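You operate a simulated robot arm through the tools that you are given. There is no shell and no other tool. Be economical: measure what you need, move in short steps, check, and stop when the job is done.

The job below is to be done with a simulated robot arm. You get a single attempt, and the scene is never put back.

JOB
Wind the red and green winches taut, latch them and bring the stem pointer to 0.
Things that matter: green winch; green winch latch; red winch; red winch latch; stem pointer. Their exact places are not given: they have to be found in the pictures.

The check looks at the end state, three seconds after you hand in, the way a careful person would. Anything else that was tipped, shoved, dropped, spilled or broken makes it a failure.

ROBOT AND FRAMES
A 7-joint arm with a fingered hand on a trunk, on a base that drives. Base frame: it is fixed to the floor where the robot stands at the start and does not move with it; the origin is under the middle of the robot, x ahead of it, y to its left, z up. Readings come in mm, rad, newtons and seconds.
With the tool pointing down near the work surface it reaches from about 400 to 740 mm from the robot's upright axis, wherever it stands. Its first joint turns from -2.897 to 2.897 rad. Places, roughly: green winch [600, -400, 900]; green winch latch [600, -500, 800]; red winch [400, -300, 900]; red winch latch [400, -500, 800]; stem pointer [500, -500, 700]. Payload 3.4 kg.
The TCP is the grasp point between the finger pads, 25 mm short of the fingertips. In the tool frame z runs along the fingers and y along their closing line. The gripper opens to 88 mm. The gripper's body begins 29 mm behind the TCP. The gripper is a hand of 3 fingers: y runs from the thumb to the fingers, the wrist lies at [-13, -106, -174] in the tool frame, and closing takes about 1.5 s.
Orientation is that of the tool frame in the base frame, as a unit quaternion [w, x, y, z]. With the fingers straight down and the wrist toward the robot, the tool's x, y and z point along [0, 1, 0], [1, 0, 0] and [0, 0, -1] of the base frame.

CONTROLS
- The arm moves only by the tool arm_command. Its argument "increments" is a list of rows, each an object (a shift or turn left out is 0, a gripper value left out holds the last) with "grip": the closure, from 0 (fully open) to 1 (shut); "translation": the shift along the base's x, y, z in units of 20 mm (1.0 is 20 mm), a list of three; "delta_rot": the turn, a rotation vector about the base's x, y, z in units of 6 degrees (1.0 is 6 degrees), a list of three. In form: [{"grip": grip, "translation": [dx, dy, dz], "delta_rot": [rx, ry, rz]}, ...]. A call has 1 to 20 rows; each row shifts and turns the commanded pose from where the row before left it. A call with a number of a shift or a turn outside -1 to 1 is refused whole. Each row takes 0.2 s and may step no farther than 50 mm and 0.15 rad from the row before; otherwise, or with a gripper value out of range, the whole call is refused. Where a pose cannot be reached the arm comes as near as it can. A force on the tool above 90 N (or 10 N above the force at the start of the call, whichever is more), or a blocked arm, ends the call early, and 0.2 s more pass. Each finger travels about 72 mm/s and halts on what it meets, pressing with about 25 N; the grip force reading is that of the motor and also rises with nothing between the fingers. The clock runs only during rows and for 0.2 s after the last one: add rows that do not move to give the fingers time. The reply holds the time, the measured pose of the TCP, the force on the tool along the base axes, the opening and the grip force, in the units named above and with some noise, with the torque about the TCP (base axes, N m) and any sound that the robot's microphone picked up.
- Cameras (640 x 400 px; columns grow to the right, rows downward): "scene" is now at [-12.3, 98, 1492.4]; the picture's right is [-0.77, -0.64, 0.00], its down [-0.41, 0.49, -0.77] and it looks along [0.50, -0.59, -0.64] (base axes); focal length 269 px, centre (320, 200). "wrist" rides on the gripper at [58, -85, -99] in the tool frame; the picture's right is [-0.67, 0.35, -0.66], its down [-0.69, -0.63, 0.37] and it looks along [-0.29, 0.69, 0.66] (tool axes); focal length 261 px, centre (320, 200).
- get_image(camera): a new picture of that camera. No time passes.
- move_column(by): slides the trunk up (or, below 0, down) by that many mm; the arm and the scene camera ride with it, the base frame stays. It gives what a move gives, with no picture.
- base_move(legs): drives the robot by 1 to 6 legs, each [ahead, left, turn to the left] in mm, mm and rad, along the robot's own axes; the way and the turn of a leg run together, so that a leg with both is an arc; at most 1500 mm and 3.142 rad a leg. The arm and the cameras ride along, it lands a little off, and it stops where it bumps. It gives what a move gives.
- preshape(shape): the hand has 3 fingers and takes this shape, open, in about a second: jaw (thumb against the fingers, like two jaws); tri (thumb and two fingers); tip (a fingertip pinch); poke (one finger out to press); point (the index stretched); flat (the hand flat); cup (the hand cupped); fist (a fist). The gripper value then closes the fingers along that shape, each until it touches; the sizes above hold for jaw. It gives what a move gives, with no picture.
- aim_head(pan, tilt): turns the head with the scene camera to pan (to the left, within 2.705 rad either way) and tilt (down, from -0.506 to 1.204), counted from straight ahead of the robot. It gives what a move gives.
- probe_pixels(camera, pixels): for up to 12 pixels [column, row] of the newest picture of that camera ("zoom" is the newest enlarged one), the place [x, y, z] in the base frame of the surface seen there, good to about 2 mm, but the place of the scene camera against the robot may be out by one fixed shift of up to 12 mm in any direction. No time passes.
- zoom(camera, box): a new picture of the part [left, top, right, bottom] of that camera's present view, enlarged. No time passes.
- job_done(): hands the job in; it is judged then, once.

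Work in short steps. Measure before you move; look again where a grasp or a placing could have gone wrong, and mend it. You have 80 turns and 68 pictures in all, those below and enlarged ones among them. Open the gripper and draw the arm clear of the work before you hand the job in, unless the task says otherwise; then end with one line.

The tools are called after ">>>" by a JSON object that holds its "name" and its "arguments". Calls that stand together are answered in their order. arm_command: Moves the arm, as the interface text tells. Its arguments: {"type":"object","properties":{"increments":{"type":"array","items":{"type":"object","properties":{"grip":{"type":"number"},"translation":{"type":"array","items":{"type":"number"}},"delta_rot":{"type":"array","items":{"type":"number"}}}}}},"required":["increments"]} The other tools are called the same way: move_column (by) slides the trunk up or down; preshape (shape) gives the hand a shape; base_move (legs) drives the base; aim_head (pan, tilt) turns the head that bears the scene camera; get_image (camera) takes a picture; probe_pixels (camera, pixels) gives the place of the surface under pixels of a picture; zoom (camera, box) takes an enlarged picture of a part of a camera's view; job_done () hands the job in.

At the start:

```text
t: 0.0
ee_pos: [265.2, -355.7, 1173.8]
tool_rot: [0.0, 0.707, 0.707, 0.0]
ft_force: [-0.7, -0.5, 0.0]
wrist_torque: [-0.02, -0.01, 0.0]
gripper_width: 87.6
gripper_force: 0.1
shape: jaw
trunk travel left (down, up): [-500.0, 90.0]
robot x, y, heading: [-1.8, -2.9, -0.0]
head pan, tilt: [-0.873, 0.691]
```

scene: 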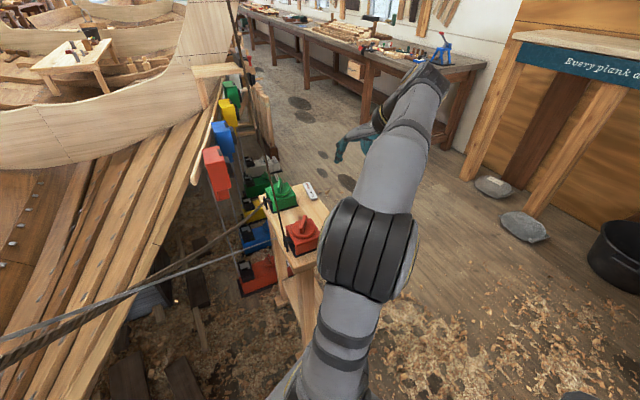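
wrist: 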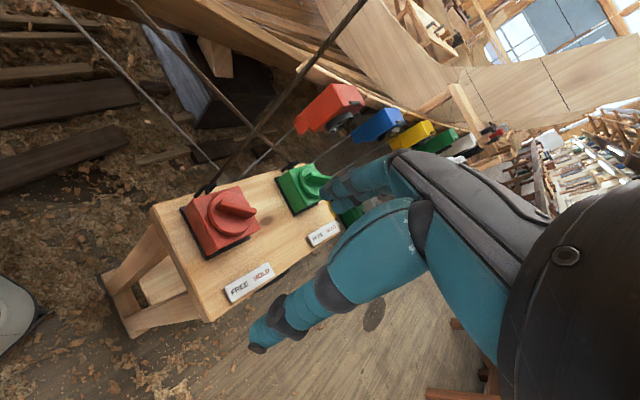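

The pictures show a red box near (300,235) and a green one near (283,195) on a wooden stand, and hanging coloured blocks. I'll enlarge both views to understand the mechanism.

>>> {"name": "zoom", "arguments": {"camera": "scene", "box": [180, 60, 340, 300]}}

>>> {"name": "zoom", "arguments": {"camera": "wrist", "box": [100, 60, 420, 320]}}

```text
1.67 times, centred on (260, 180) of scene
```

zoom: 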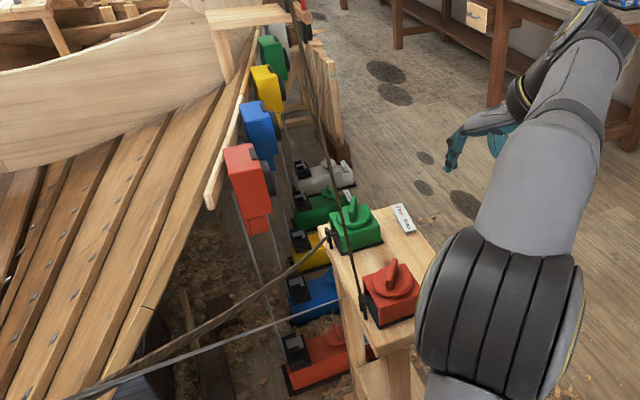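

```text
1.54 times, centred on (260, 190) of wrist
```

zoom: 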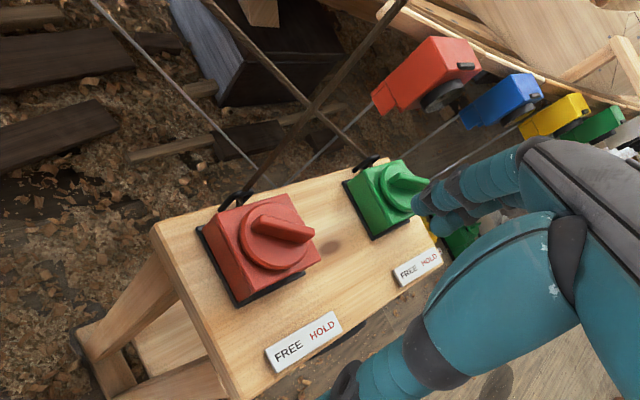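

The boxes on the stand carry FREE/HOLD signs, so they look like the latches. I measure them, the hanging blocks and the stand.

>>> {"name": "probe_pixels", "arguments": {"camera": "wrist", "pixels": [[235, 208], [215, 215], [315, 180], [250, 282], [325, 234], [335, 105], [345, 122], [380, 125], [410, 135], [435, 142], [205, 280], [280, 225]]}}

>>> {"name": "probe_pixels", "arguments": {"camera": "scene", "pixels": [[300, 235], [282, 197], [213, 165], [220, 140], [226, 112], [231, 90], [250, 275], [255, 235], [250, 212], [258, 185], [220, 190], [240, 62]]}}

>>> {"name": "aim_head", "arguments": {"pan": -0.6, "tilt": 0.691}}

>>> {"name": "get_image", "arguments": {"camera": "scene"}}

```text
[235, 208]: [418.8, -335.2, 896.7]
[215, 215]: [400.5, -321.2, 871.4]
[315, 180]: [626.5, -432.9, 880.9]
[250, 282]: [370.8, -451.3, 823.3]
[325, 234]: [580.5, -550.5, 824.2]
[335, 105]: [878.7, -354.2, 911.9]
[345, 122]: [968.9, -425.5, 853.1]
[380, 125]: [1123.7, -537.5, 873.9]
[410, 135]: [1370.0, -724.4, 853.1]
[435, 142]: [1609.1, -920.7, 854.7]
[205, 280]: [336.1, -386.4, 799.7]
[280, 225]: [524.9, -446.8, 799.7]
```

```text
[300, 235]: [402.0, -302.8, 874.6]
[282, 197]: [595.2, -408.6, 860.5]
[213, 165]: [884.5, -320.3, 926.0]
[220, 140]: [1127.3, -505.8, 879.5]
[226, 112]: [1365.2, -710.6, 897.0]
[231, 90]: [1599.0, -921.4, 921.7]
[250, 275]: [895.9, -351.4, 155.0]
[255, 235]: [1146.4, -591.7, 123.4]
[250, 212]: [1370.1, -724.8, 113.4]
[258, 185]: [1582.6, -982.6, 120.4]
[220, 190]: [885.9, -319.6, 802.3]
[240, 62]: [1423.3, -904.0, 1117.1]
```

```text
t: 0.8
ee_pos: [265.1, -355.2, 1173.1]
tool_rot: [0.0, 0.707, 0.707, 0.0]
ft_force: [-0.2, 0.2, 1.1]
wrist_torque: [0.01, 0.0, 0.01]
gripper_width: 87.4
gripper_force: 0.1
shape: jaw
trunk travel left (down, up): [-500.0, 90.0]
robot x, y, heading: [-4.1, 1.3, 0.003]
head pan, tilt: [-0.6, 0.691]
```

```text
63 pictures are left
```

scene: 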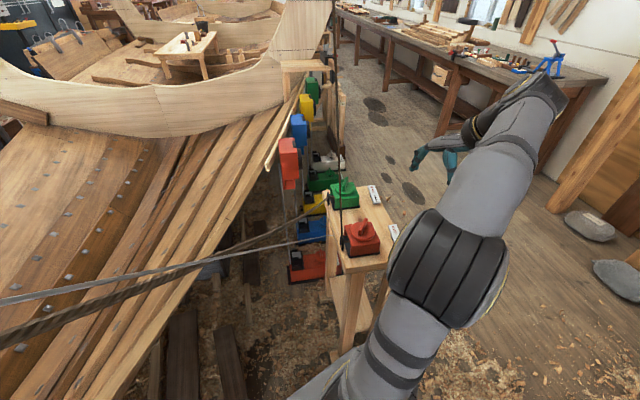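

The rotary knobs on the stand are the winches and the white FREE/HOLD plates in front of them look like rocker latches. The front face of the stand, which should carry the pointer, faces away from me, so I look to the right to see whether I can drive there.

>>> {"name": "aim_head", "arguments": {"pan": -1.5, "tilt": 0.8}}

>>> {"name": "get_image", "arguments": {"camera": "scene"}}

```text
t: 2.0
ee_pos: [266.2, -355.2, 1174.2]
tool_rot: [0.0, 0.708, 0.707, 0.0]
ft_force: [0.3, 0.2, -0.3]
wrist_torque: [-0.01, -0.01, 0.0]
gripper_width: 87.7
gripper_force: 0.1
shape: jaw
trunk travel left (down, up): [-500.0, 90.0]
robot x, y, heading: [-2.1, 1.9, -0.001]
head pan, tilt: [-1.499, 0.799]
```

```text
62 pictures are left
```

scene: 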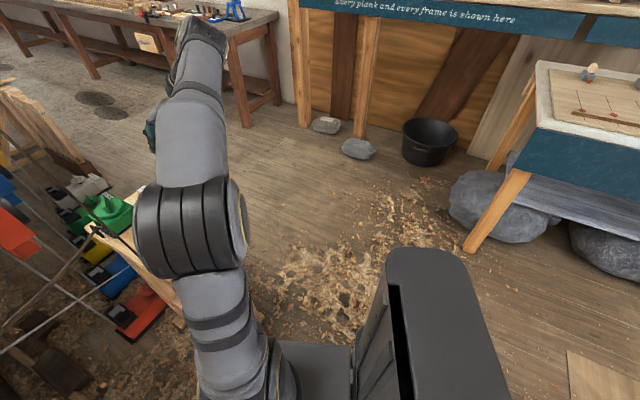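

>>> {"name": "probe_pixels", "arguments": {"camera": "scene", "pixels": [[350, 160], [325, 125], [430, 155], [470, 245], [300, 280], [370, 250], [240, 120], [290, 200], [545, 130], [180, 320], [500, 165]]}}

```text
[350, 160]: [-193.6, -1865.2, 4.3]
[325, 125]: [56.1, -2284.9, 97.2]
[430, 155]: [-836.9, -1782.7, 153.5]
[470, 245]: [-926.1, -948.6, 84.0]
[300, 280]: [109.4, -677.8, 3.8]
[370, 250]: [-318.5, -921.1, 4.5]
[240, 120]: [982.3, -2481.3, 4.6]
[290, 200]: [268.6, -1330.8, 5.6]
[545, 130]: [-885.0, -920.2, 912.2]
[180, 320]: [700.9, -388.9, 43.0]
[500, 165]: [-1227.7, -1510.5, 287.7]
```

The floor is clear to y≈-1800. I drive right, then ahead, and turn left to face the stand's front.

>>> {"name": "base_move", "arguments": {"legs": [[0, -920, 0], [220, 0, 0], [0, 0, 1.09]]}}

>>> {"name": "aim_head", "arguments": {"pan": 0.0, "tilt": 0.8}}

>>> {"name": "get_image", "arguments": {"camera": "scene"}}

>>> {"name": "get_image", "arguments": {"camera": "wrist"}}

```text
t: 10.8
ee_pos: [654.4, -850.0, 1172.6]
tool_rot: [0.001, 0.241, 0.97, 0.0]
ft_force: [0.1, -0.4, 0.1]
wrist_torque: [-0.01, 0.01, 0.02]
gripper_width: 87.4
gripper_force: 0.1
shape: jaw
trunk travel left (down, up): [-500.0, 90.0]
robot x, y, heading: [217.4, -919.4, 1.084]
head pan, tilt: [-1.499, 0.799]
```

```text
t: 12.4
ee_pos: [653.0, -849.9, 1173.5]
tool_rot: [0.0, 0.241, 0.971, 0.0]
ft_force: [-0.6, -0.7, -0.2]
wrist_torque: [-0.02, 0.0, 0.03]
gripper_width: 87.7
gripper_force: 0.0
shape: jaw
trunk travel left (down, up): [-500.0, 90.0]
robot x, y, heading: [214.4, -917.0, 1.082]
head pan, tilt: [0.0, 0.799]
```

```text
61 pictures are left
```

scene: 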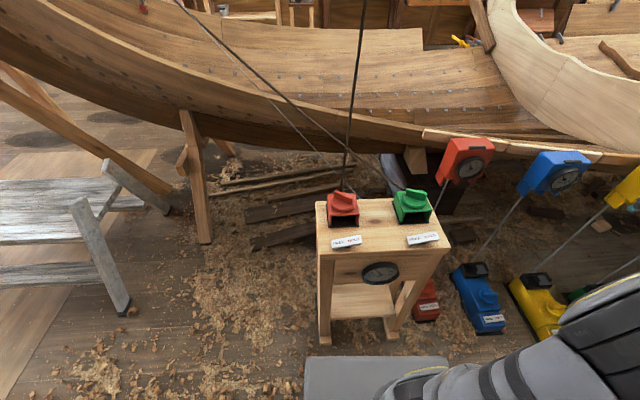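

```text
60 pictures are left
```

wrist: 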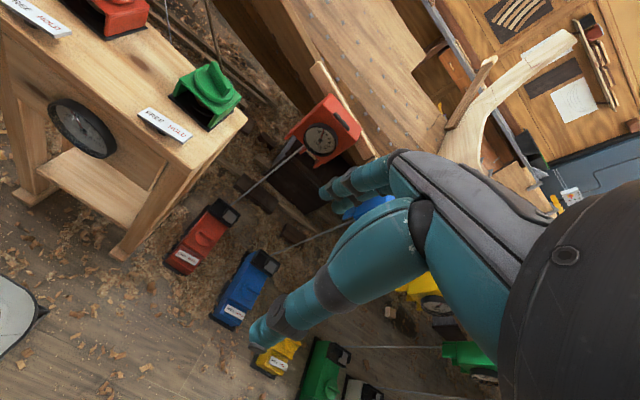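

Now the front is visible, with a dial at (380,272), the latches at (346,241) and (423,238), and the winches above. I enlarge it.

>>> {"name": "zoom", "arguments": {"camera": "scene", "box": [308, 180, 456, 290]}}

>>> {"name": "zoom", "arguments": {"camera": "scene", "box": [350, 252, 414, 292]}}

>>> {"name": "zoom", "arguments": {"camera": "scene", "box": [320, 180, 448, 252]}}

```text
3.64 times, centred on (382, 235) of scene
```

zoom: 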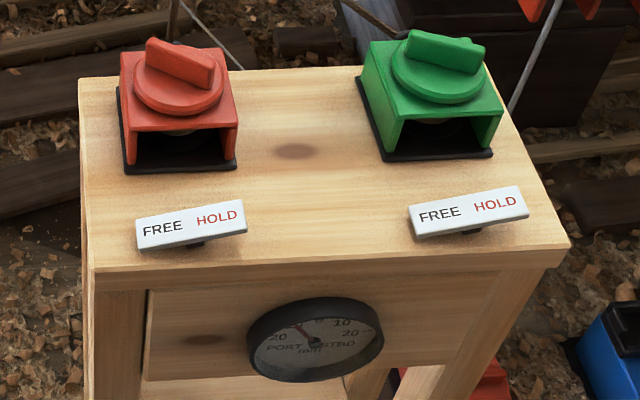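

```text
10.00 times, centred on (382, 272) of scene
```

zoom: 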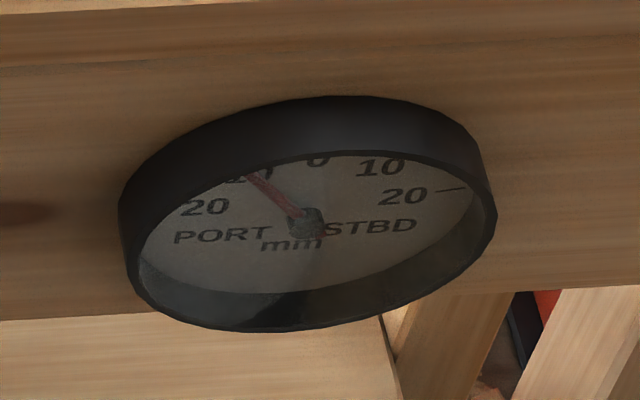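

```text
5.00 times, centred on (384, 216) of scene
```

zoom: 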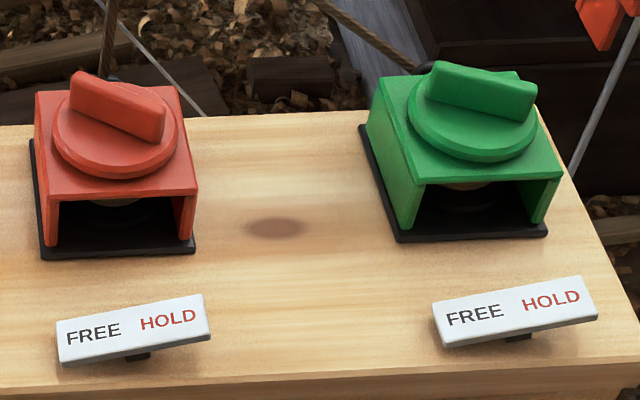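

The dial reads about 10 mm to PORT, and both latches have the FREE end down. I check the gauges in the hanging blocks and the floor units with labels.

>>> {"name": "zoom", "arguments": {"camera": "scene", "box": [400, 130, 640, 340]}}

>>> {"name": "probe_pixels", "arguments": {"camera": "scene", "pixels": [[334, 241], [346, 241], [358, 239], [411, 240], [423, 238], [435, 236], [380, 272], [343, 197], [412, 197], [329, 208], [356, 208], [403, 208]]}}

```text
1.90 times, centred on (520, 235) of scene
```

zoom: 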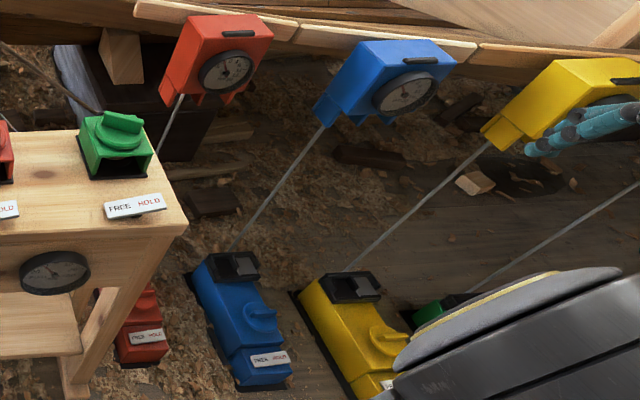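

```text
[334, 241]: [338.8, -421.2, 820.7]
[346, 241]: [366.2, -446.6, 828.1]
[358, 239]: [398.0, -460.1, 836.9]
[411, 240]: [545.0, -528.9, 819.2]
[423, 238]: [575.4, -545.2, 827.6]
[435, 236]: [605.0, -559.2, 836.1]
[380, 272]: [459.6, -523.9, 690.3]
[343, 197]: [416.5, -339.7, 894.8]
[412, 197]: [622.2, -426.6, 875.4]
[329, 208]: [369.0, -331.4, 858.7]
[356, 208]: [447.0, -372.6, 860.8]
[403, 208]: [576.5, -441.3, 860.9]
```

I need knob geometry: enlarge each knob and measure the bar ends, top and disc.

>>> {"name": "zoom", "arguments": {"camera": "scene", "box": [322, 184, 364, 214]}}

>>> {"name": "probe_pixels", "arguments": {"camera": "zoom", "pixels": [[150, 100], [240, 90], [330, 130], [420, 160], [250, 140], [350, 220], [180, 210], [220, 280], [350, 300], [460, 230], [150, 300], [120, 140]]}}

>>> {"name": "zoom", "arguments": {"camera": "scene", "box": [390, 182, 434, 212]}}

```text
13.33 times, centred on (343, 199) of scene
```

zoom: 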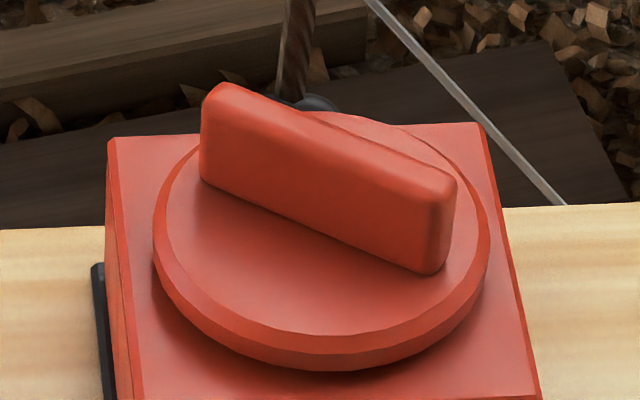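

```text
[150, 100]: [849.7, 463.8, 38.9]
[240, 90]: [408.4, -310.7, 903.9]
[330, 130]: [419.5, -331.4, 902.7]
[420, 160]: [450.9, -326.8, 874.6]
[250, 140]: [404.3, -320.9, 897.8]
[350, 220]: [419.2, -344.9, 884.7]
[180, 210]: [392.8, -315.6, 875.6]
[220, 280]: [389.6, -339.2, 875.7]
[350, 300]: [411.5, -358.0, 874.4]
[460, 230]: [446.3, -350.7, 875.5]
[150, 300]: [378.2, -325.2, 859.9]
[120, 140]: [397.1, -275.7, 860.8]
```

```text
13.33 times, centred on (412, 197) of scene
```

zoom: 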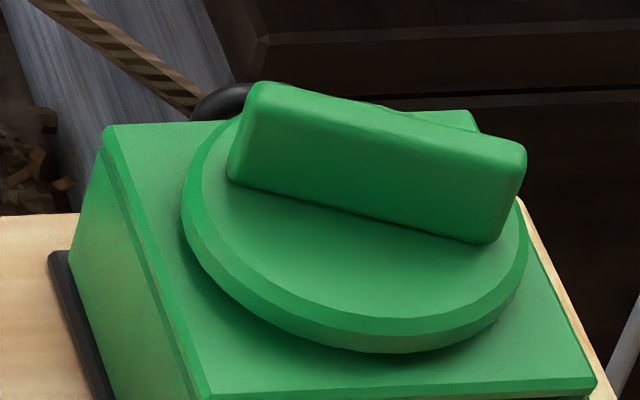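

The bar tops are at about z 903, discs at 875 and box tops at 860. I bring the hand closer so the wrist camera can look down at both winches.

>>> {"name": "arm_command", "arguments": {"increments": [{"grip": 0, "translation": [-0.62, 0.88, -0.3]}, {"translation": [-0.62, 0.88, -0.3]}, {"translation": [-0.62, 0.88, -0.3]}, {"translation": [-0.62, 0.88, -0.3]}, {"translation": [-0.62, 0.88, -0.3]}, {"translation": [-0.62, 0.88, -0.3]}, {"translation": [-0.62, 0.88, -0.3]}, {"translation": [-0.62, 0.88, -0.3]}, {"translation": [-0.62, 0.88, -0.3]}, {"translation": [-0.62, 0.88, -0.3]}, {"translation": [-0.62, 0.88, -0.3]}, {"translation": [-0.62, 0.88, -0.3]}, {"translation": [-0.62, 0.88, -0.3]}, {"translation": [-0.62, 0.88, -0.3]}, {"translation": [-0.62, 0.88, -0.3]}, {"translation": [-0.62, 0.88, -0.3]}, {"translation": [-0.62, 0.88, -0.3]}, {"translation": [-0.62, 0.88, -0.3]}, {"translation": [-0.62, 0.88, -0.3]}, {"translation": [-0.62, 0.88, -0.3]}]}}

>>> {"name": "get_image", "arguments": {"camera": "wrist"}}

```text
t: 16.6
ee_pos: [405.4, -495.9, 1053.6]
tool_rot: [0.0, 0.241, 0.97, 0.0]
ft_force: [-0.6, 0.4, 0.7]
wrist_torque: [0.05, 0.0, -0.01]
gripper_width: 87.5
gripper_force: 0.0
shape: jaw
trunk travel left (down, up): [-500.0, 90.0]
robot x, y, heading: [216.4, -920.2, 1.083]
head pan, tilt: [0.0, 0.799]
```

```text
53 pictures are left
```

wrist: 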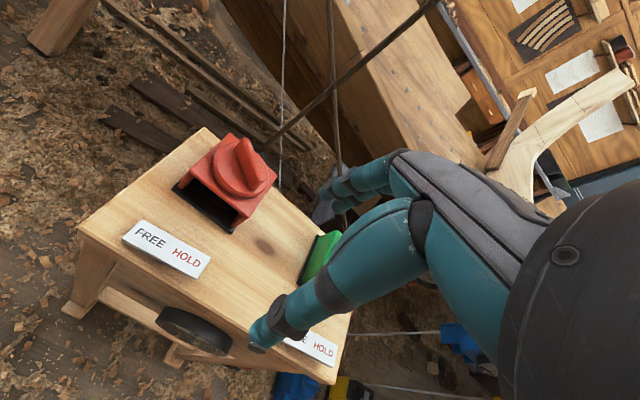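

Before approaching I check where the ropes run, and measure the knobs with the wrist camera.

>>> {"name": "zoom", "arguments": {"camera": "wrist", "box": [170, 120, 290, 240]}}

>>> {"name": "get_image", "arguments": {"camera": "scene"}}

>>> {"name": "probe_pixels", "arguments": {"camera": "wrist", "pixels": [[243, 145], [250, 160], [260, 180], [228, 165], [222, 182], [240, 190], [215, 150], [195, 190], [165, 247], [135, 235], [195, 262], [335, 345]]}}

```text
3.33 times, centred on (230, 180) of wrist
```

zoom: 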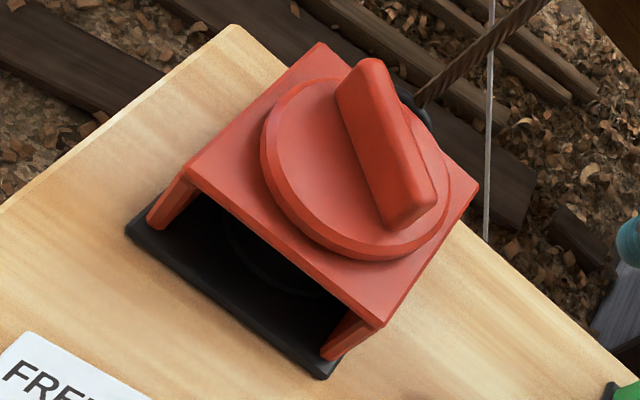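

```text
51 pictures are left
```

scene: 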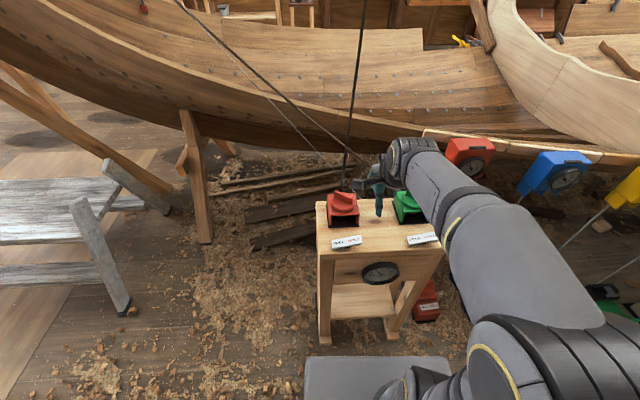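

```text
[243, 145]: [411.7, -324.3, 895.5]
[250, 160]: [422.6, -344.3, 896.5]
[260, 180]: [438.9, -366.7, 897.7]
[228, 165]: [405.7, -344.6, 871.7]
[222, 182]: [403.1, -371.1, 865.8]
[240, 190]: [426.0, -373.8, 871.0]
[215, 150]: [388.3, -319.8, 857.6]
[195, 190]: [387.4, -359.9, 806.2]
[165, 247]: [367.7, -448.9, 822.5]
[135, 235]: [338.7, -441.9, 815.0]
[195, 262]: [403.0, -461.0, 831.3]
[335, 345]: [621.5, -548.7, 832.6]
```

Ropes leave from the back of the winches and rise away from me. I measure the red disc's rim and bar corners in the enlarged wrist picture.

>>> {"name": "probe_pixels", "arguments": {"camera": "zoom", "pixels": [[370, 66], [352, 80], [395, 75], [425, 190], [405, 210], [388, 195], [300, 90], [270, 140], [285, 200], [330, 240], [390, 252], [440, 210]]}}

>>> {"name": "probe_pixels", "arguments": {"camera": "scene", "pixels": [[347, 160], [353, 90], [330, 132], [250, 65]]}}

```text
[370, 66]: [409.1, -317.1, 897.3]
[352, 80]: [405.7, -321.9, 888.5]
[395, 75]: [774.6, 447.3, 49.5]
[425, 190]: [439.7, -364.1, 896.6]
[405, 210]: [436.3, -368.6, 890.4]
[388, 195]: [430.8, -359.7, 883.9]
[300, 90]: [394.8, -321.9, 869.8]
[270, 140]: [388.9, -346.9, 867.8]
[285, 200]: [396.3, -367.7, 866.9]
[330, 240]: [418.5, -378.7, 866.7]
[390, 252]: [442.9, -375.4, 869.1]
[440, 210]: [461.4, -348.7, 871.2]
```

```text
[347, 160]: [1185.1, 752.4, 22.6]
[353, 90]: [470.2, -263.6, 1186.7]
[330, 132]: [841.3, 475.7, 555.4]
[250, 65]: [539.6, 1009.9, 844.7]
```

Red disc centre is (425,-343), with its bar lying along about 122°, top z≈897. I go above it with the fingers turned across the bar.

>>> {"name": "arm_command", "arguments": {"increments": [{"grip": 0.35, "translation": [0.1, 0.765, -0.36], "delta_rot": [0, 0, -0.5]}, {"translation": [0.1, 0.765, -0.36], "delta_rot": [0, 0, -0.5]}, {"translation": [0.1, 0.765, -0.36], "delta_rot": [0, 0, -0.5]}, {"translation": [0.1, 0.765, -0.36], "delta_rot": [0, 0, -0.5]}, {"translation": [0.1, 0.765, -0.36], "delta_rot": [0, 0, -0.5]}, {"translation": [0.1, 0.765, -0.36], "delta_rot": [0, 0, -0.5]}, {"translation": [0.1, 0.765, -0.36], "delta_rot": [0, 0, -0.5]}, {"translation": [0.1, 0.765, -0.36], "delta_rot": [0, 0, -0.5]}, {"translation": [0.1, 0.765, -0.36], "delta_rot": [0, 0, -0.5]}, {"translation": [0.1, 0.765, -0.36], "delta_rot": [0, 0, -0.46]}]}}

>>> {"name": "get_image", "arguments": {"camera": "wrist"}}

>>> {"name": "zoom", "arguments": {"camera": "scene", "box": [300, 110, 460, 210]}}

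```text
t: 18.8
ee_pos: [425.8, -343.1, 981.2]
tool_rot: [0.0, 0.482, 0.876, 0.0]
ft_force: [-0.4, 0.0, 0.4]
wrist_torque: [-0.01, 0.03, -0.02]
gripper_width: 57.5
gripper_force: 0.1
shape: jaw
trunk travel left (down, up): [-500.0, 90.0]
robot x, y, heading: [215.5, -916.5, 1.084]
head pan, tilt: [0.0, 0.799]
```

```text
50 pictures are left
```

wrist: 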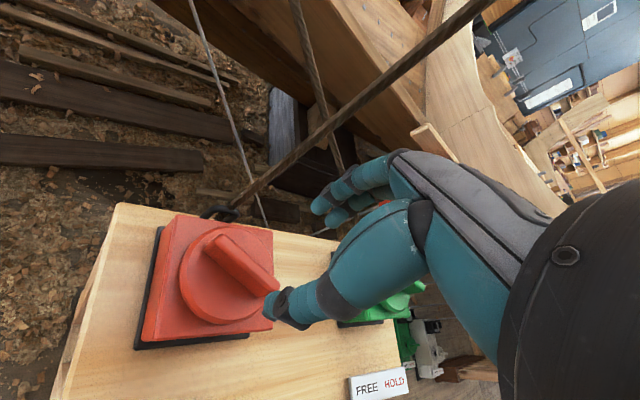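

```text
4.00 times, centred on (380, 160) of scene
```

zoom: 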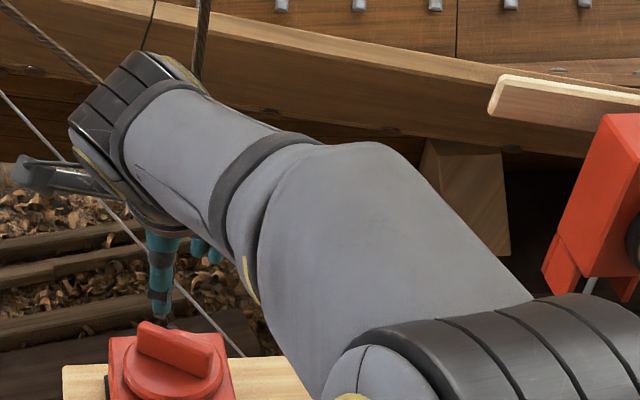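

The hand hovers above the red knob with the thumb on one side of the bar. I lower so the tips end just above the disc, then close.

>>> {"name": "arm_command", "arguments": {"increments": [{"translation": [0, 0, -0.8]}, {"translation": [0, 0, -0.8]}, {"translation": [0, 0, -0.8]}, {"translation": [0, 0, -0.8]}, {"translation": [0, 0, -0.6]}, {}]}}

>>> {"name": "get_image", "arguments": {"camera": "wrist"}}

```text
t: 20.2
ee_pos: [424.6, -345.4, 905.6]
tool_rot: [0.0, 0.482, 0.876, 0.0]
ft_force: [-0.6, -0.1, 0.7]
wrist_torque: [0.01, -0.01, 0.01]
gripper_width: 57.6
gripper_force: 0.0
shape: jaw
trunk travel left (down, up): [-500.0, 90.0]
robot x, y, heading: [213.3, -918.4, 1.086]
head pan, tilt: [0.0, 0.799]
```

```text
48 pictures are left
```

wrist: 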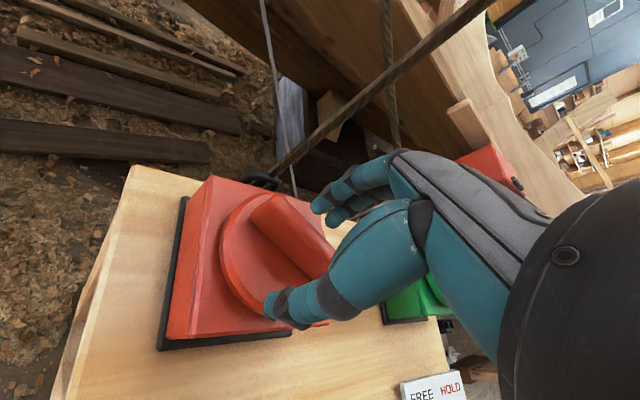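

The bar sits between thumb and fingers, so I close on it.

>>> {"name": "arm_command", "arguments": {"increments": [{"grip": 1.0}, {}, {}, {}, {}, {}, {}, {}]}}

>>> {"name": "get_image", "arguments": {"camera": "wrist"}}

```text
t: 22.0
ee_pos: [426.3, -344.1, 905.5]
tool_rot: [0.0, 0.483, 0.876, 0.0]
ft_force: [0.4, 0.1, -1.8]
wrist_torque: [0.02, -0.05, 0.0]
gripper_width: 7.6
gripper_force: 25.1
shape: jaw
trunk travel left (down, up): [-500.0, 90.0]
robot x, y, heading: [217.6, -918.5, 1.08]
head pan, tilt: [0.0, 0.799]
```

```text
47 pictures are left
```

wrist: 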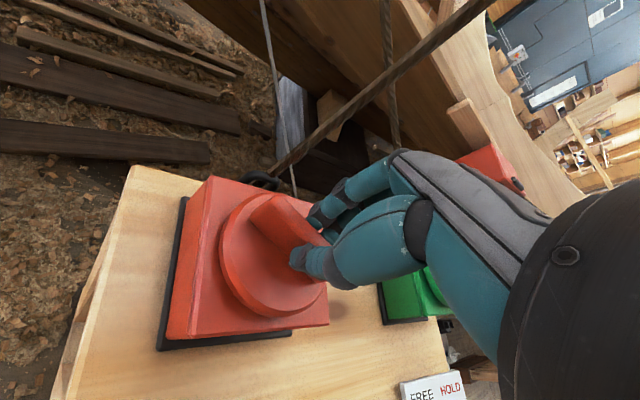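

The closure reading is 7.6 mm; I check closely whether the bar is truly held.

>>> {"name": "zoom", "arguments": {"camera": "wrist", "box": [200, 160, 400, 330]}}

>>> {"name": "zoom", "arguments": {"camera": "scene", "box": [315, 150, 395, 210]}}

```text
2.35 times, centred on (300, 245) of wrist
```

zoom: 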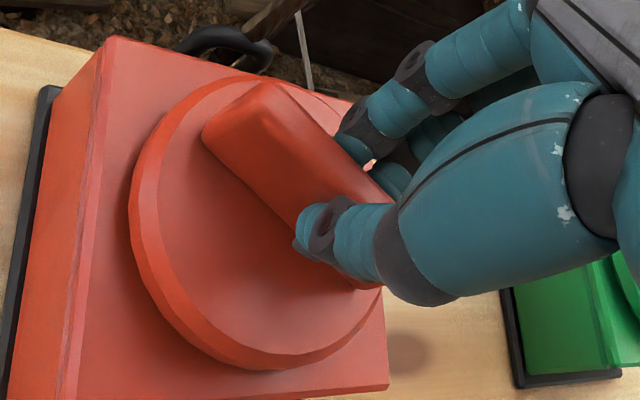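

```text
6.67 times, centred on (355, 180) of scene
```

zoom: 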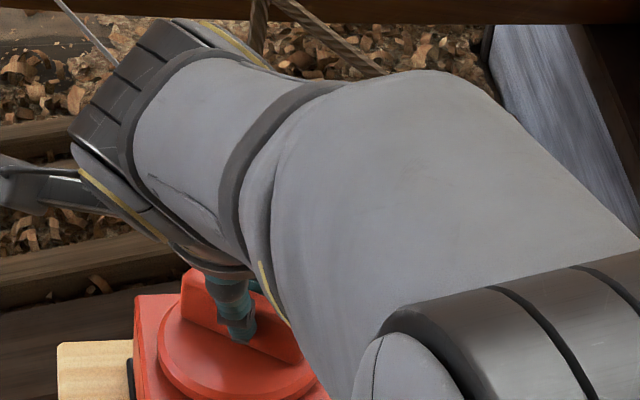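

The bar is held between thumb and two fingers. I turn 12° clockwise as a test and read the torque, then look at the dial.

>>> {"name": "arm_command", "arguments": {"increments": [{"delta_rot": [0, 0, -0.5]}, {"delta_rot": [0, 0, -0.5]}, {"delta_rot": [0, 0, -0.5]}, {"delta_rot": [0, 0, -0.5]}, {}]}}

>>> {"name": "zoom", "arguments": {"camera": "scene", "box": [350, 252, 414, 292]}}

>>> {"name": "zoom", "arguments": {"camera": "wrist", "box": [200, 160, 400, 330]}}

```text
t: 23.2
ee_pos: [425.3, -342.3, 905.1]
tool_rot: [0.001, 0.571, 0.821, 0.0]
ft_force: [-2.5, 6.3, -0.2]
wrist_torque: [0.11, 0.03, 0.12]
gripper_width: 7.9
gripper_force: 25.4
shape: jaw
trunk travel left (down, up): [-500.0, 90.0]
robot x, y, heading: [220.2, -916.9, 1.083]
head pan, tilt: [0.0, 0.799]
```

```text
10.00 times, centred on (382, 272) of scene
```

zoom: 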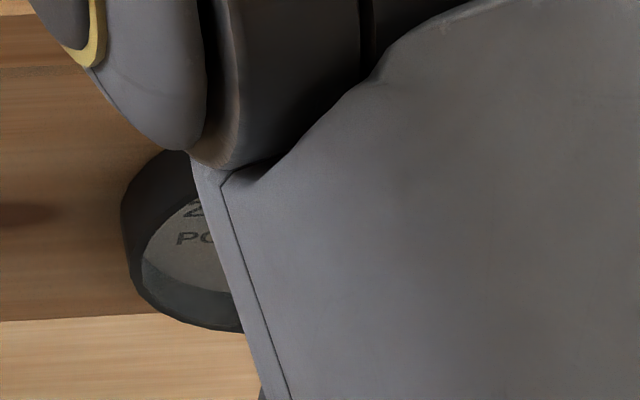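

```text
2.35 times, centred on (300, 245) of wrist
```

zoom: 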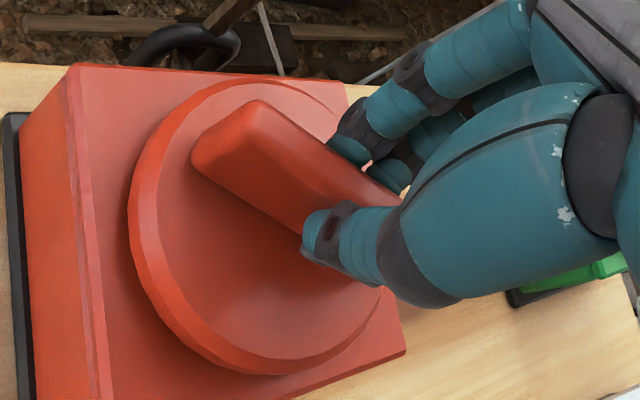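

The knob followed with 0.12 N·m and no sound. I continue 36° clockwise and watch how the torque changes.

>>> {"name": "arm_command", "arguments": {"increments": [{"delta_rot": [0, 0, -0.6]}, {"delta_rot": [0, 0, -0.6]}, {"delta_rot": [0, 0, -0.6]}, {"delta_rot": [0, 0, -0.6]}, {"delta_rot": [0, 0, -0.6]}, {}]}}

>>> {"name": "arm_command", "arguments": {"increments": [{"delta_rot": [0, 0, -0.6]}, {"delta_rot": [0, 0, -0.6]}, {"delta_rot": [0, 0, -0.6]}, {"delta_rot": [0, 0, -0.6]}, {"delta_rot": [0, 0, -0.6]}, {}]}}

>>> {"name": "get_image", "arguments": {"camera": "wrist"}}

```text
t: 24.6
ee_pos: [426.2, -342.2, 904.8]
tool_rot: [0.0, 0.693, 0.721, 0.0]
ft_force: [-3.9, 12.6, 0.5]
wrist_torque: [0.21, 0.0, 0.16]
gripper_width: 7.5
gripper_force: 25.0
shape: jaw
trunk travel left (down, up): [-500.0, 90.0]
robot x, y, heading: [217.8, -915.6, 1.084]
head pan, tilt: [0.0, 0.799]
```

```text
t: 26.0
ee_pos: [426.0, -342.5, 904.7]
tool_rot: [0.0, 0.797, 0.604, 0.0]
ft_force: [-3.0, 17.6, 4.1]
wrist_torque: [0.31, 0.07, 0.17]
gripper_width: 7.9
gripper_force: 25.6
shape: jaw
trunk travel left (down, up): [-500.0, 90.0]
robot x, y, heading: [217.7, -918.5, 1.083]
head pan, tilt: [0.0, 0.799]
```

```text
42 pictures are left
```

wrist: 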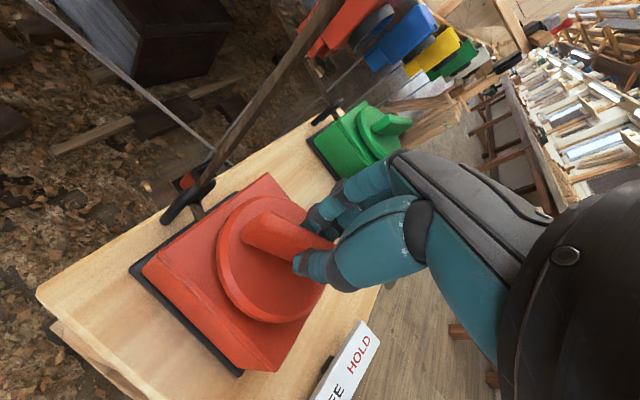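

The knob follows, lagging a bit, at roughly constant 0.17 N·m. I open the fingers and see whether it springs back.

>>> {"name": "arm_command", "arguments": {"increments": [{"grip": 0.35}, {}, {}, {}, {}]}}

>>> {"name": "zoom", "arguments": {"camera": "wrist", "box": [120, 140, 400, 380]}}

>>> {"name": "get_image", "arguments": {"camera": "scene"}}

```text
t: 27.2
ee_pos: [425.5, -344.3, 905.7]
tool_rot: [0.0, 0.797, 0.604, -0.001]
ft_force: [0.2, 0.6, 0.2]
wrist_torque: [-0.01, 0.0, 0.01]
gripper_width: 56.9
gripper_force: 0.1
shape: jaw
trunk travel left (down, up): [-500.0, 90.0]
robot x, y, heading: [214.3, -919.7, 1.085]
head pan, tilt: [0.0, 0.799]
```

```text
1.67 times, centred on (260, 260) of wrist
```

zoom: 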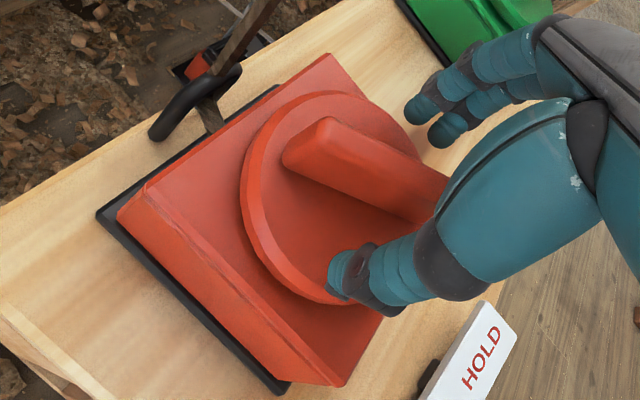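

```text
40 pictures are left
```

scene: 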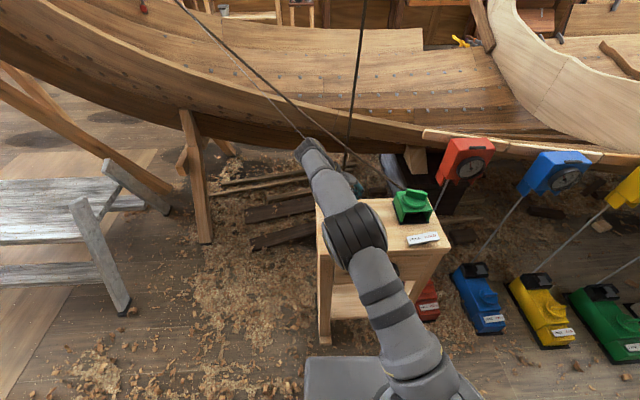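

Released, the knob stays put, so friction holds it. I raise and turn the hand back so the dial becomes visible.

>>> {"name": "arm_command", "arguments": {"increments": [{"translation": [0, 0, 0.8]}, {"translation": [0, 0, 0.8]}, {"translation": [0, 0, 0.8]}, {"translation": [0, 0, 0.8]}, {"delta_rot": [0, 0, 1]}, {"delta_rot": [0, 0, 1]}, {"delta_rot": [0, 0, 1]}, {"delta_rot": [0, 0, 1]}, {"delta_rot": [0, 0, 1]}, {"delta_rot": [0, 0, 1]}, {"delta_rot": [0, 0, 1]}, {"delta_rot": [0, 0, 1]}, {"delta_rot": [0, 0, 1]}, {"delta_rot": [0, 0, 1]}, {"delta_rot": [0, 0, 1]}, {"delta_rot": [0, 0, 1]}, {"delta_rot": [0, 0, 1]}, {}]}}

>>> {"name": "zoom", "arguments": {"camera": "scene", "box": [350, 252, 414, 292]}}

>>> {"name": "zoom", "arguments": {"camera": "wrist", "box": [120, 140, 400, 315]}}

```text
t: 31.0
ee_pos: [425.4, -343.8, 969.8]
tool_rot: [0.0, 0.239, 0.971, 0.0]
ft_force: [0.7, -1.0, 0.1]
wrist_torque: [-0.03, 0.02, -0.02]
gripper_width: 57.1
gripper_force: 0.1
shape: jaw
trunk travel left (down, up): [-500.0, 90.0]
robot x, y, heading: [216.7, -917.3, 1.081]
head pan, tilt: [0.0, 0.799]
```

```text
10.00 times, centred on (382, 272) of scene
```

zoom: 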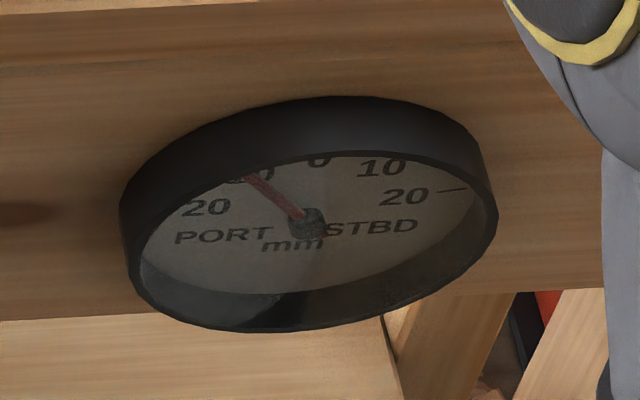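

```text
2.29 times, centred on (260, 228) of wrist
```

zoom: 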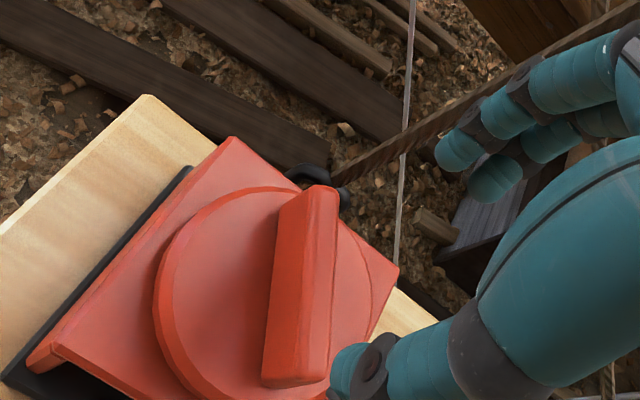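

The needle moved barely, maybe slightly to PORT. I measure the bar's present direction for a regrasp.

>>> {"name": "probe_pixels", "arguments": {"camera": "zoom", "pixels": [[318, 195], [322, 240], [310, 300], [300, 350], [290, 378], [335, 200], [318, 372], [280, 370]]}}

```text
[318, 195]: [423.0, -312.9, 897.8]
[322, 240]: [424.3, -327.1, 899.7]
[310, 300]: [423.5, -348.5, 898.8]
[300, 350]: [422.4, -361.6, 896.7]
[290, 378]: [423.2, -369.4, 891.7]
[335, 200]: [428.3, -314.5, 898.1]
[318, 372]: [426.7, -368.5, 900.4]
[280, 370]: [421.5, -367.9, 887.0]
```

The bar now lies along 90° (turned -32°). To gain clockwise travel I try swinging the hand the other way round, to tool y at 180°.

>>> {"name": "arm_command", "arguments": {"increments": [{"delta_rot": [0, 0, 0.98]}, {"delta_rot": [0, 0, 0.98]}, {"delta_rot": [0, 0, 0.98]}, {"delta_rot": [0, 0, 0.98]}, {"delta_rot": [0, 0, 0.98]}, {"delta_rot": [0, 0, 0.98]}, {"delta_rot": [0, 0, 0.98]}, {"delta_rot": [0, 0, 0.98]}, {"delta_rot": [0, 0, 0.98]}, {"delta_rot": [0, 0, 0.98]}, {"delta_rot": [0, 0, 0.98]}, {"delta_rot": [0, 0, 0.98]}, {"delta_rot": [0, 0, 0.98]}, {"delta_rot": [0, 0, 0.98]}, {"delta_rot": [0, 0, 0.98]}, {"delta_rot": [0, 0, 0.98]}, {"delta_rot": [0, 0, 0.98]}, {"delta_rot": [0, 0, 0.98]}, {"delta_rot": [0, 0, 0.98]}, {"delta_rot": [0, 0, 0.98]}]}}

>>> {"name": "get_image", "arguments": {"camera": "scene"}}

```text
t: 35.2
ee_pos: [410.6, -385.4, 960.6]
tool_rot: [-0.001, -0.707, 0.707, -0.001]
ft_force: [0.1, -0.2, 0.5]
wrist_torque: [0.0, 0.01, -0.03]
gripper_width: 56.9
gripper_force: 0.1
shape: jaw
out of reach, approached as far as the arm can: row 16, 17, 18, 19, 20
trunk travel left (down, up): [-500.0, 90.0]
robot x, y, heading: [216.3, -919.4, 1.078]
head pan, tilt: [0.0, 0.799]
```

```text
37 pictures are left
```

scene: 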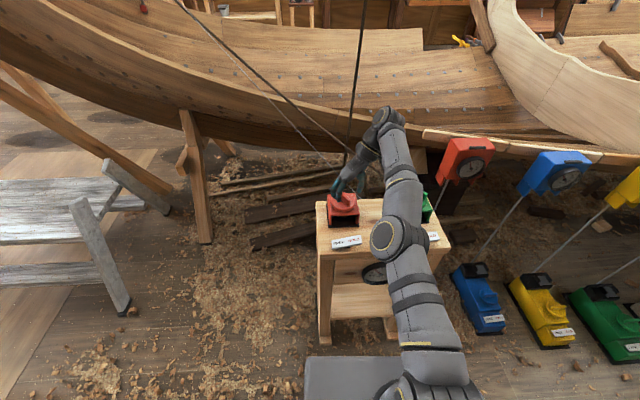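

The orientation is fine; only reach is short. I check clearance between my base front edge and the stand legs to see whether I can move nearer.

>>> {"name": "probe_pixels", "arguments": {"camera": "scene", "pixels": [[320, 357], [370, 357], [440, 357], [325, 342], [392, 338], [332, 330], [340, 345], [380, 300]]}}

```text
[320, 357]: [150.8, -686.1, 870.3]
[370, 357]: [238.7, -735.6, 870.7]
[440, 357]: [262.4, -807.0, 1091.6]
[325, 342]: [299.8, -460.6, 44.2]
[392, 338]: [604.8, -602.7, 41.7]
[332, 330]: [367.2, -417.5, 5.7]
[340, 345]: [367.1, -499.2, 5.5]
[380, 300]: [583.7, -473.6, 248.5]
```

There is over 150 mm of clearance, so I draw the hand back 80 mm and drive 80 mm forward.

>>> {"name": "arm_command", "arguments": {"increments": [{"translation": [-0.37, -0.7, 0.3]}, {"translation": [-0.37, -0.7, 0.3]}, {"translation": [-0.37, -0.7, 0.2]}, {"translation": [-0.37, -0.7, 0]}, {"translation": [-0.37, -0.7, 0]}]}}

>>> {"name": "base_move", "arguments": {"legs": [[80, 0, 0]]}}

```text
t: 36.4
ee_pos: [403.9, -383.9, 972.3]
tool_rot: [0.0, -0.706, 0.709, 0.0]
ft_force: [0.0, 0.2, -1.0]
wrist_torque: [-0.01, -0.02, -0.01]
gripper_width: 57.1
gripper_force: 0.1
shape: jaw
out of reach, approached as far as the arm can: row 1, 2, 3, 4, 5
trunk travel left (down, up): [-500.0, 90.0]
robot x, y, heading: [216.1, -918.3, 1.087]
head pan, tilt: [0.0, 0.799]
```

```text
t: 37.5
ee_pos: [441.7, -313.2, 971.2]
tool_rot: [0.0, -0.707, 0.708, 0.001]
ft_force: [-0.3, -0.3, -0.4]
wrist_torque: [-0.03, 0.02, 0.02]
gripper_width: 57.0
gripper_force: 0.1
shape: jaw
trunk travel left (down, up): [-500.0, 90.0]
robot x, y, heading: [256.0, -842.9, 1.081]
head pan, tilt: [0.0, 0.799]
```

The hand only came back a little but nothing was touched. I bring it over the knob centre and look.

>>> {"name": "arm_command", "arguments": {"increments": [{"translation": [-0.42, -0.75, 0]}, {"translation": [-0.42, -0.75, 0]}, {}]}}

>>> {"name": "get_image", "arguments": {"camera": "wrist"}}

```text
t: 38.3
ee_pos: [441.4, -312.8, 972.5]
tool_rot: [-0.001, -0.706, 0.708, 0.0]
ft_force: [-0.5, -0.3, 0.0]
wrist_torque: [-0.01, -0.03, 0.01]
gripper_width: 56.9
gripper_force: 0.1
shape: jaw
out of reach, approached as far as the arm can: row 1, 2
trunk travel left (down, up): [-500.0, 90.0]
robot x, y, heading: [255.8, -844.7, 1.081]
head pan, tilt: [0.0, 0.799]
```

```text
36 pictures are left
```

wrist: 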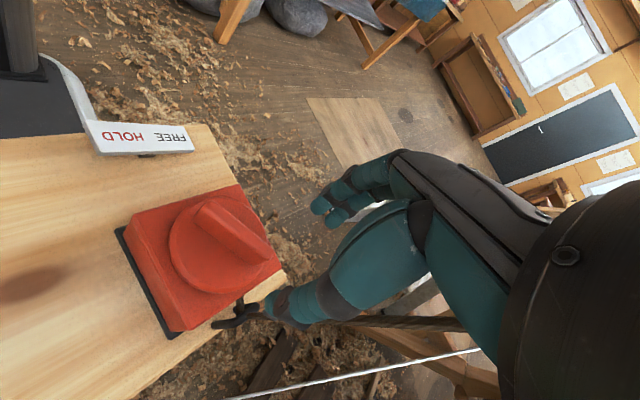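

The arm seems pinned at a joint limit there; I turn back 36° and see if it frees up.

>>> {"name": "arm_command", "arguments": {"increments": [{"delta_rot": [0, 0, -1]}, {"delta_rot": [0, 0, -1]}, {"delta_rot": [0, 0, -1]}, {"delta_rot": [0, 0, -1]}, {"delta_rot": [0, 0, -1]}, {"delta_rot": [0, 0, -1]}, {}]}}

```text
t: 39.9
ee_pos: [470.0, -261.4, 984.8]
tool_rot: [-0.001, -0.453, 0.891, 0.0]
ft_force: [-0.7, 0.7, -0.1]
wrist_torque: [-0.02, -0.01, 0.01]
gripper_width: 57.1
gripper_force: 0.0
shape: jaw
out of reach, approached as far as the arm can: row 1, 2, 3, 4, 5, 6
trunk travel left (down, up): [-500.0, 90.0]
robot x, y, heading: [256.3, -848.5, 1.078]
head pan, tilt: [0.0, 0.799]
```

Still pinned; I turn back further towards the nominal orientation in place.

>>> {"name": "arm_command", "arguments": {"increments": [{"delta_rot": [0, 0, -1]}, {"delta_rot": [0, 0, -1]}, {"delta_rot": [0, 0, -1]}, {"delta_rot": [0, 0, -1]}, {"delta_rot": [0, 0, -1]}, {"delta_rot": [0, 0, -1]}, {"delta_rot": [0, 0, -1]}, {"delta_rot": [0, 0, -1]}, {}]}}

>>> {"name": "get_image", "arguments": {"camera": "scene"}}

```text
t: 41.9
ee_pos: [506.3, -197.1, 1003.1]
tool_rot: [0.0, -0.052, 0.999, -0.002]
ft_force: [0.4, -0.4, 0.6]
wrist_torque: [-0.06, 0.0, 0.03]
gripper_width: 56.8
gripper_force: 0.0
shape: jaw
out of reach, approached as far as the arm can: row 1, 2, 3, 4, 5, 6, 7, 8
trunk travel left (down, up): [-500.0, 90.0]
robot x, y, heading: [255.4, -847.6, 1.082]
head pan, tilt: [0.0, 0.799]
```

```text
35 pictures are left
```

scene: 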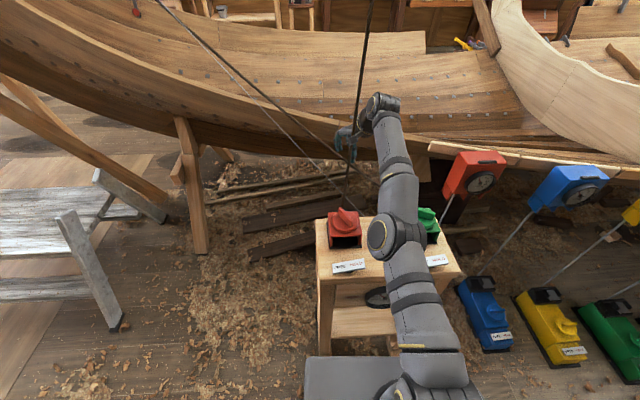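

The arm is stretched straight, a singular pose. I pull it toward me and see if it bends.

>>> {"name": "arm_command", "arguments": {"increments": [{"translation": [-0.4, -0.8, 0.2]}, {"translation": [-0.4, -0.8, 0.2]}, {"translation": [-0.4, -0.8, 0.2]}, {"translation": [-0.4, -0.8, 0.2]}, {"translation": [-0.4, -0.8, 0.2]}, {"translation": [-0.4, -0.8, 0.2]}, {"translation": [-0.4, -0.8, 0.2]}, {"translation": [-0.4, -0.8, 0.2]}, {}]}}

```text
t: 43.9
ee_pos: [495.6, -220.2, 1076.5]
tool_rot: [-0.001, -0.053, 0.999, -0.001]
ft_force: [-0.4, 0.3, -0.3]
wrist_torque: [-0.02, -0.03, 0.0]
gripper_width: 57.0
gripper_force: 0.0
shape: jaw
out of reach, approached as far as the arm can: row 1, 2, 3, 4, 5, 6, 7, 8
trunk travel left (down, up): [-500.0, 90.0]
robot x, y, heading: [247.9, -845.6, 1.085]
head pan, tilt: [0.0, 0.799]
```

It only rose. I check the wrist picture for ropes near the hand before pulling further.

>>> {"name": "get_image", "arguments": {"camera": "wrist"}}

>>> {"name": "zoom", "arguments": {"camera": "scene", "box": [260, 40, 480, 240]}}

```text
34 pictures are left
```

wrist: 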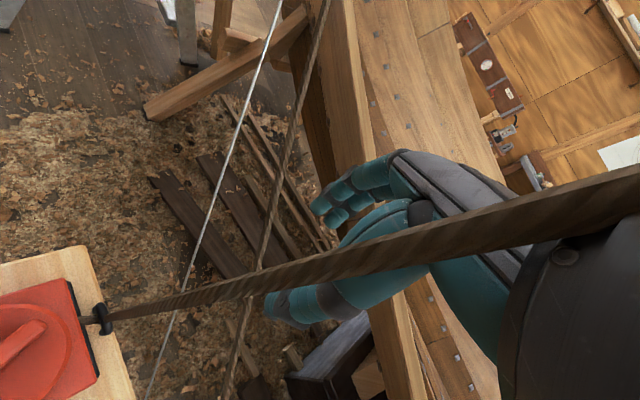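

```text
2.00 times, centred on (370, 140) of scene
```

zoom: 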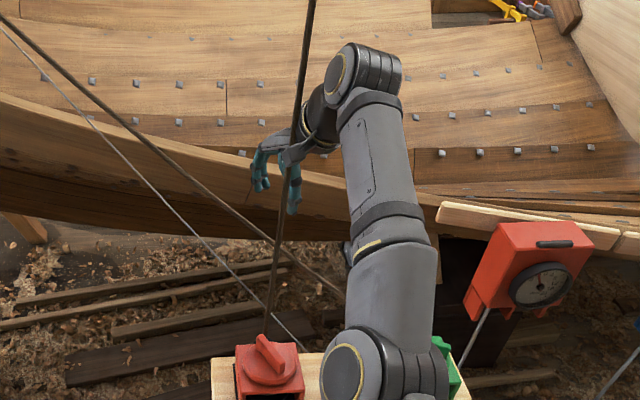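

The red rope passes just in front of the hand. I swing the arm to my right, away from the rope, before pulling back.

>>> {"name": "arm_command", "arguments": {"increments": [{"translation": [0.85, -0.45, 0]}, {"translation": [0.85, -0.45, 0]}, {"translation": [0.85, -0.45, 0]}, {"translation": [0.85, -0.45, 0]}, {"translation": [0.85, -0.45, 0]}, {"translation": [0.85, -0.45, 0]}, {"translation": [0.85, -0.45, 0]}, {"translation": [0.85, -0.45, 0]}, {}]}}

```text
t: 45.9
ee_pos: [622.0, -303.9, 1068.4]
tool_rot: [0.0, -0.052, 0.999, 0.0]
ft_force: [-0.5, 0.0, 0.0]
wrist_torque: [-0.01, -0.02, -0.05]
gripper_width: 57.0
gripper_force: 0.0
shape: jaw
out of reach, approached as far as the arm can: row 5, 6, 8
trunk travel left (down, up): [-500.0, 90.0]
robot x, y, heading: [251.4, -842.6, 1.083]
head pan, tilt: [0.0, 0.799]
```

It is nearly free again (a row was reached). I continue right and back, with a turn toward nominal.

>>> {"name": "arm_command", "arguments": {"increments": [{"translation": [0.3, -0.8, 0]}, {"translation": [0.3, -0.8, 0], "delta_rot": [0, 0, -0.6]}, {"translation": [0, -0.8, 0], "delta_rot": [0, 0, -0.6]}, {"translation": [-0.4, -0.8, 0], "delta_rot": [0, 0, -0.6]}, {"translation": [-0.4, -0.8, 0], "delta_rot": [0, 0, -0.6]}, {"translation": [-0.4, -0.8, 0], "delta_rot": [0, 0, -0.6]}, {}]}}

>>> {"name": "get_image", "arguments": {"camera": "scene"}}

```text
t: 47.5
ee_pos: [670.0, -342.8, 1107.1]
tool_rot: [-0.001, 0.105, 0.994, -0.001]
ft_force: [0.1, 0.8, -0.4]
wrist_torque: [-0.01, -0.01, 0.0]
gripper_width: 56.7
gripper_force: 0.0
shape: jaw
out of reach, approached as far as the arm can: row 1, 2, 3, 4, 5, 6
trunk travel left (down, up): [-500.0, 90.0]
robot x, y, heading: [252.2, -844.9, 1.083]
head pan, tilt: [0.0, 0.799]
```

```text
32 pictures are left
```

scene: 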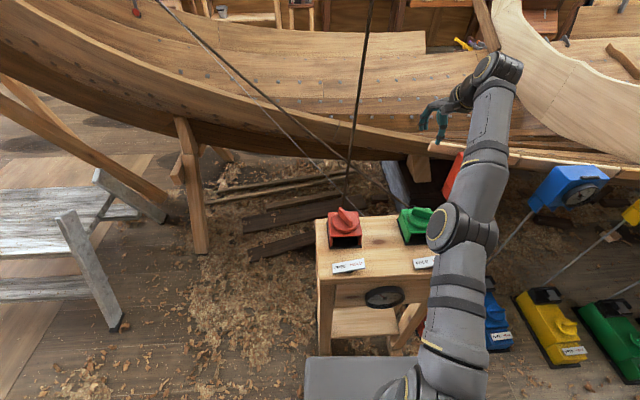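

Still stretched; I pull back strongly along my own axis for many rows, at a safe height.

>>> {"name": "arm_command", "arguments": {"increments": [{"translation": [-0.47, -0.88, 0]}, {"translation": [-0.47, -0.88, 0]}, {"translation": [-0.47, -0.88, 0]}, {"translation": [-0.47, -0.88, 0]}, {"translation": [-0.47, -0.88, 0]}, {"translation": [-0.47, -0.88, 0]}, {"translation": [-0.47, -0.88, 0]}, {"translation": [-0.47, -0.88, 0]}, {"translation": [-0.47, -0.88, 0]}, {"translation": [-0.47, -0.88, 0]}, {}]}}

```text
t: 49.9
ee_pos: [681.4, -436.7, 1188.2]
tool_rot: [-0.001, 0.104, 0.995, -0.001]
ft_force: [0.4, 0.1, -0.5]
wrist_torque: [-0.01, -0.01, -0.01]
gripper_width: 57.0
gripper_force: 0.0
shape: jaw
out of reach, approached as far as the arm can: row 1, 2, 3, 4, 5, 6, 7, 8, 9, 10
trunk travel left (down, up): [-500.0, 90.0]
robot x, y, heading: [252.4, -850.2, 1.086]
head pan, tilt: [0.0, 0.799]
```

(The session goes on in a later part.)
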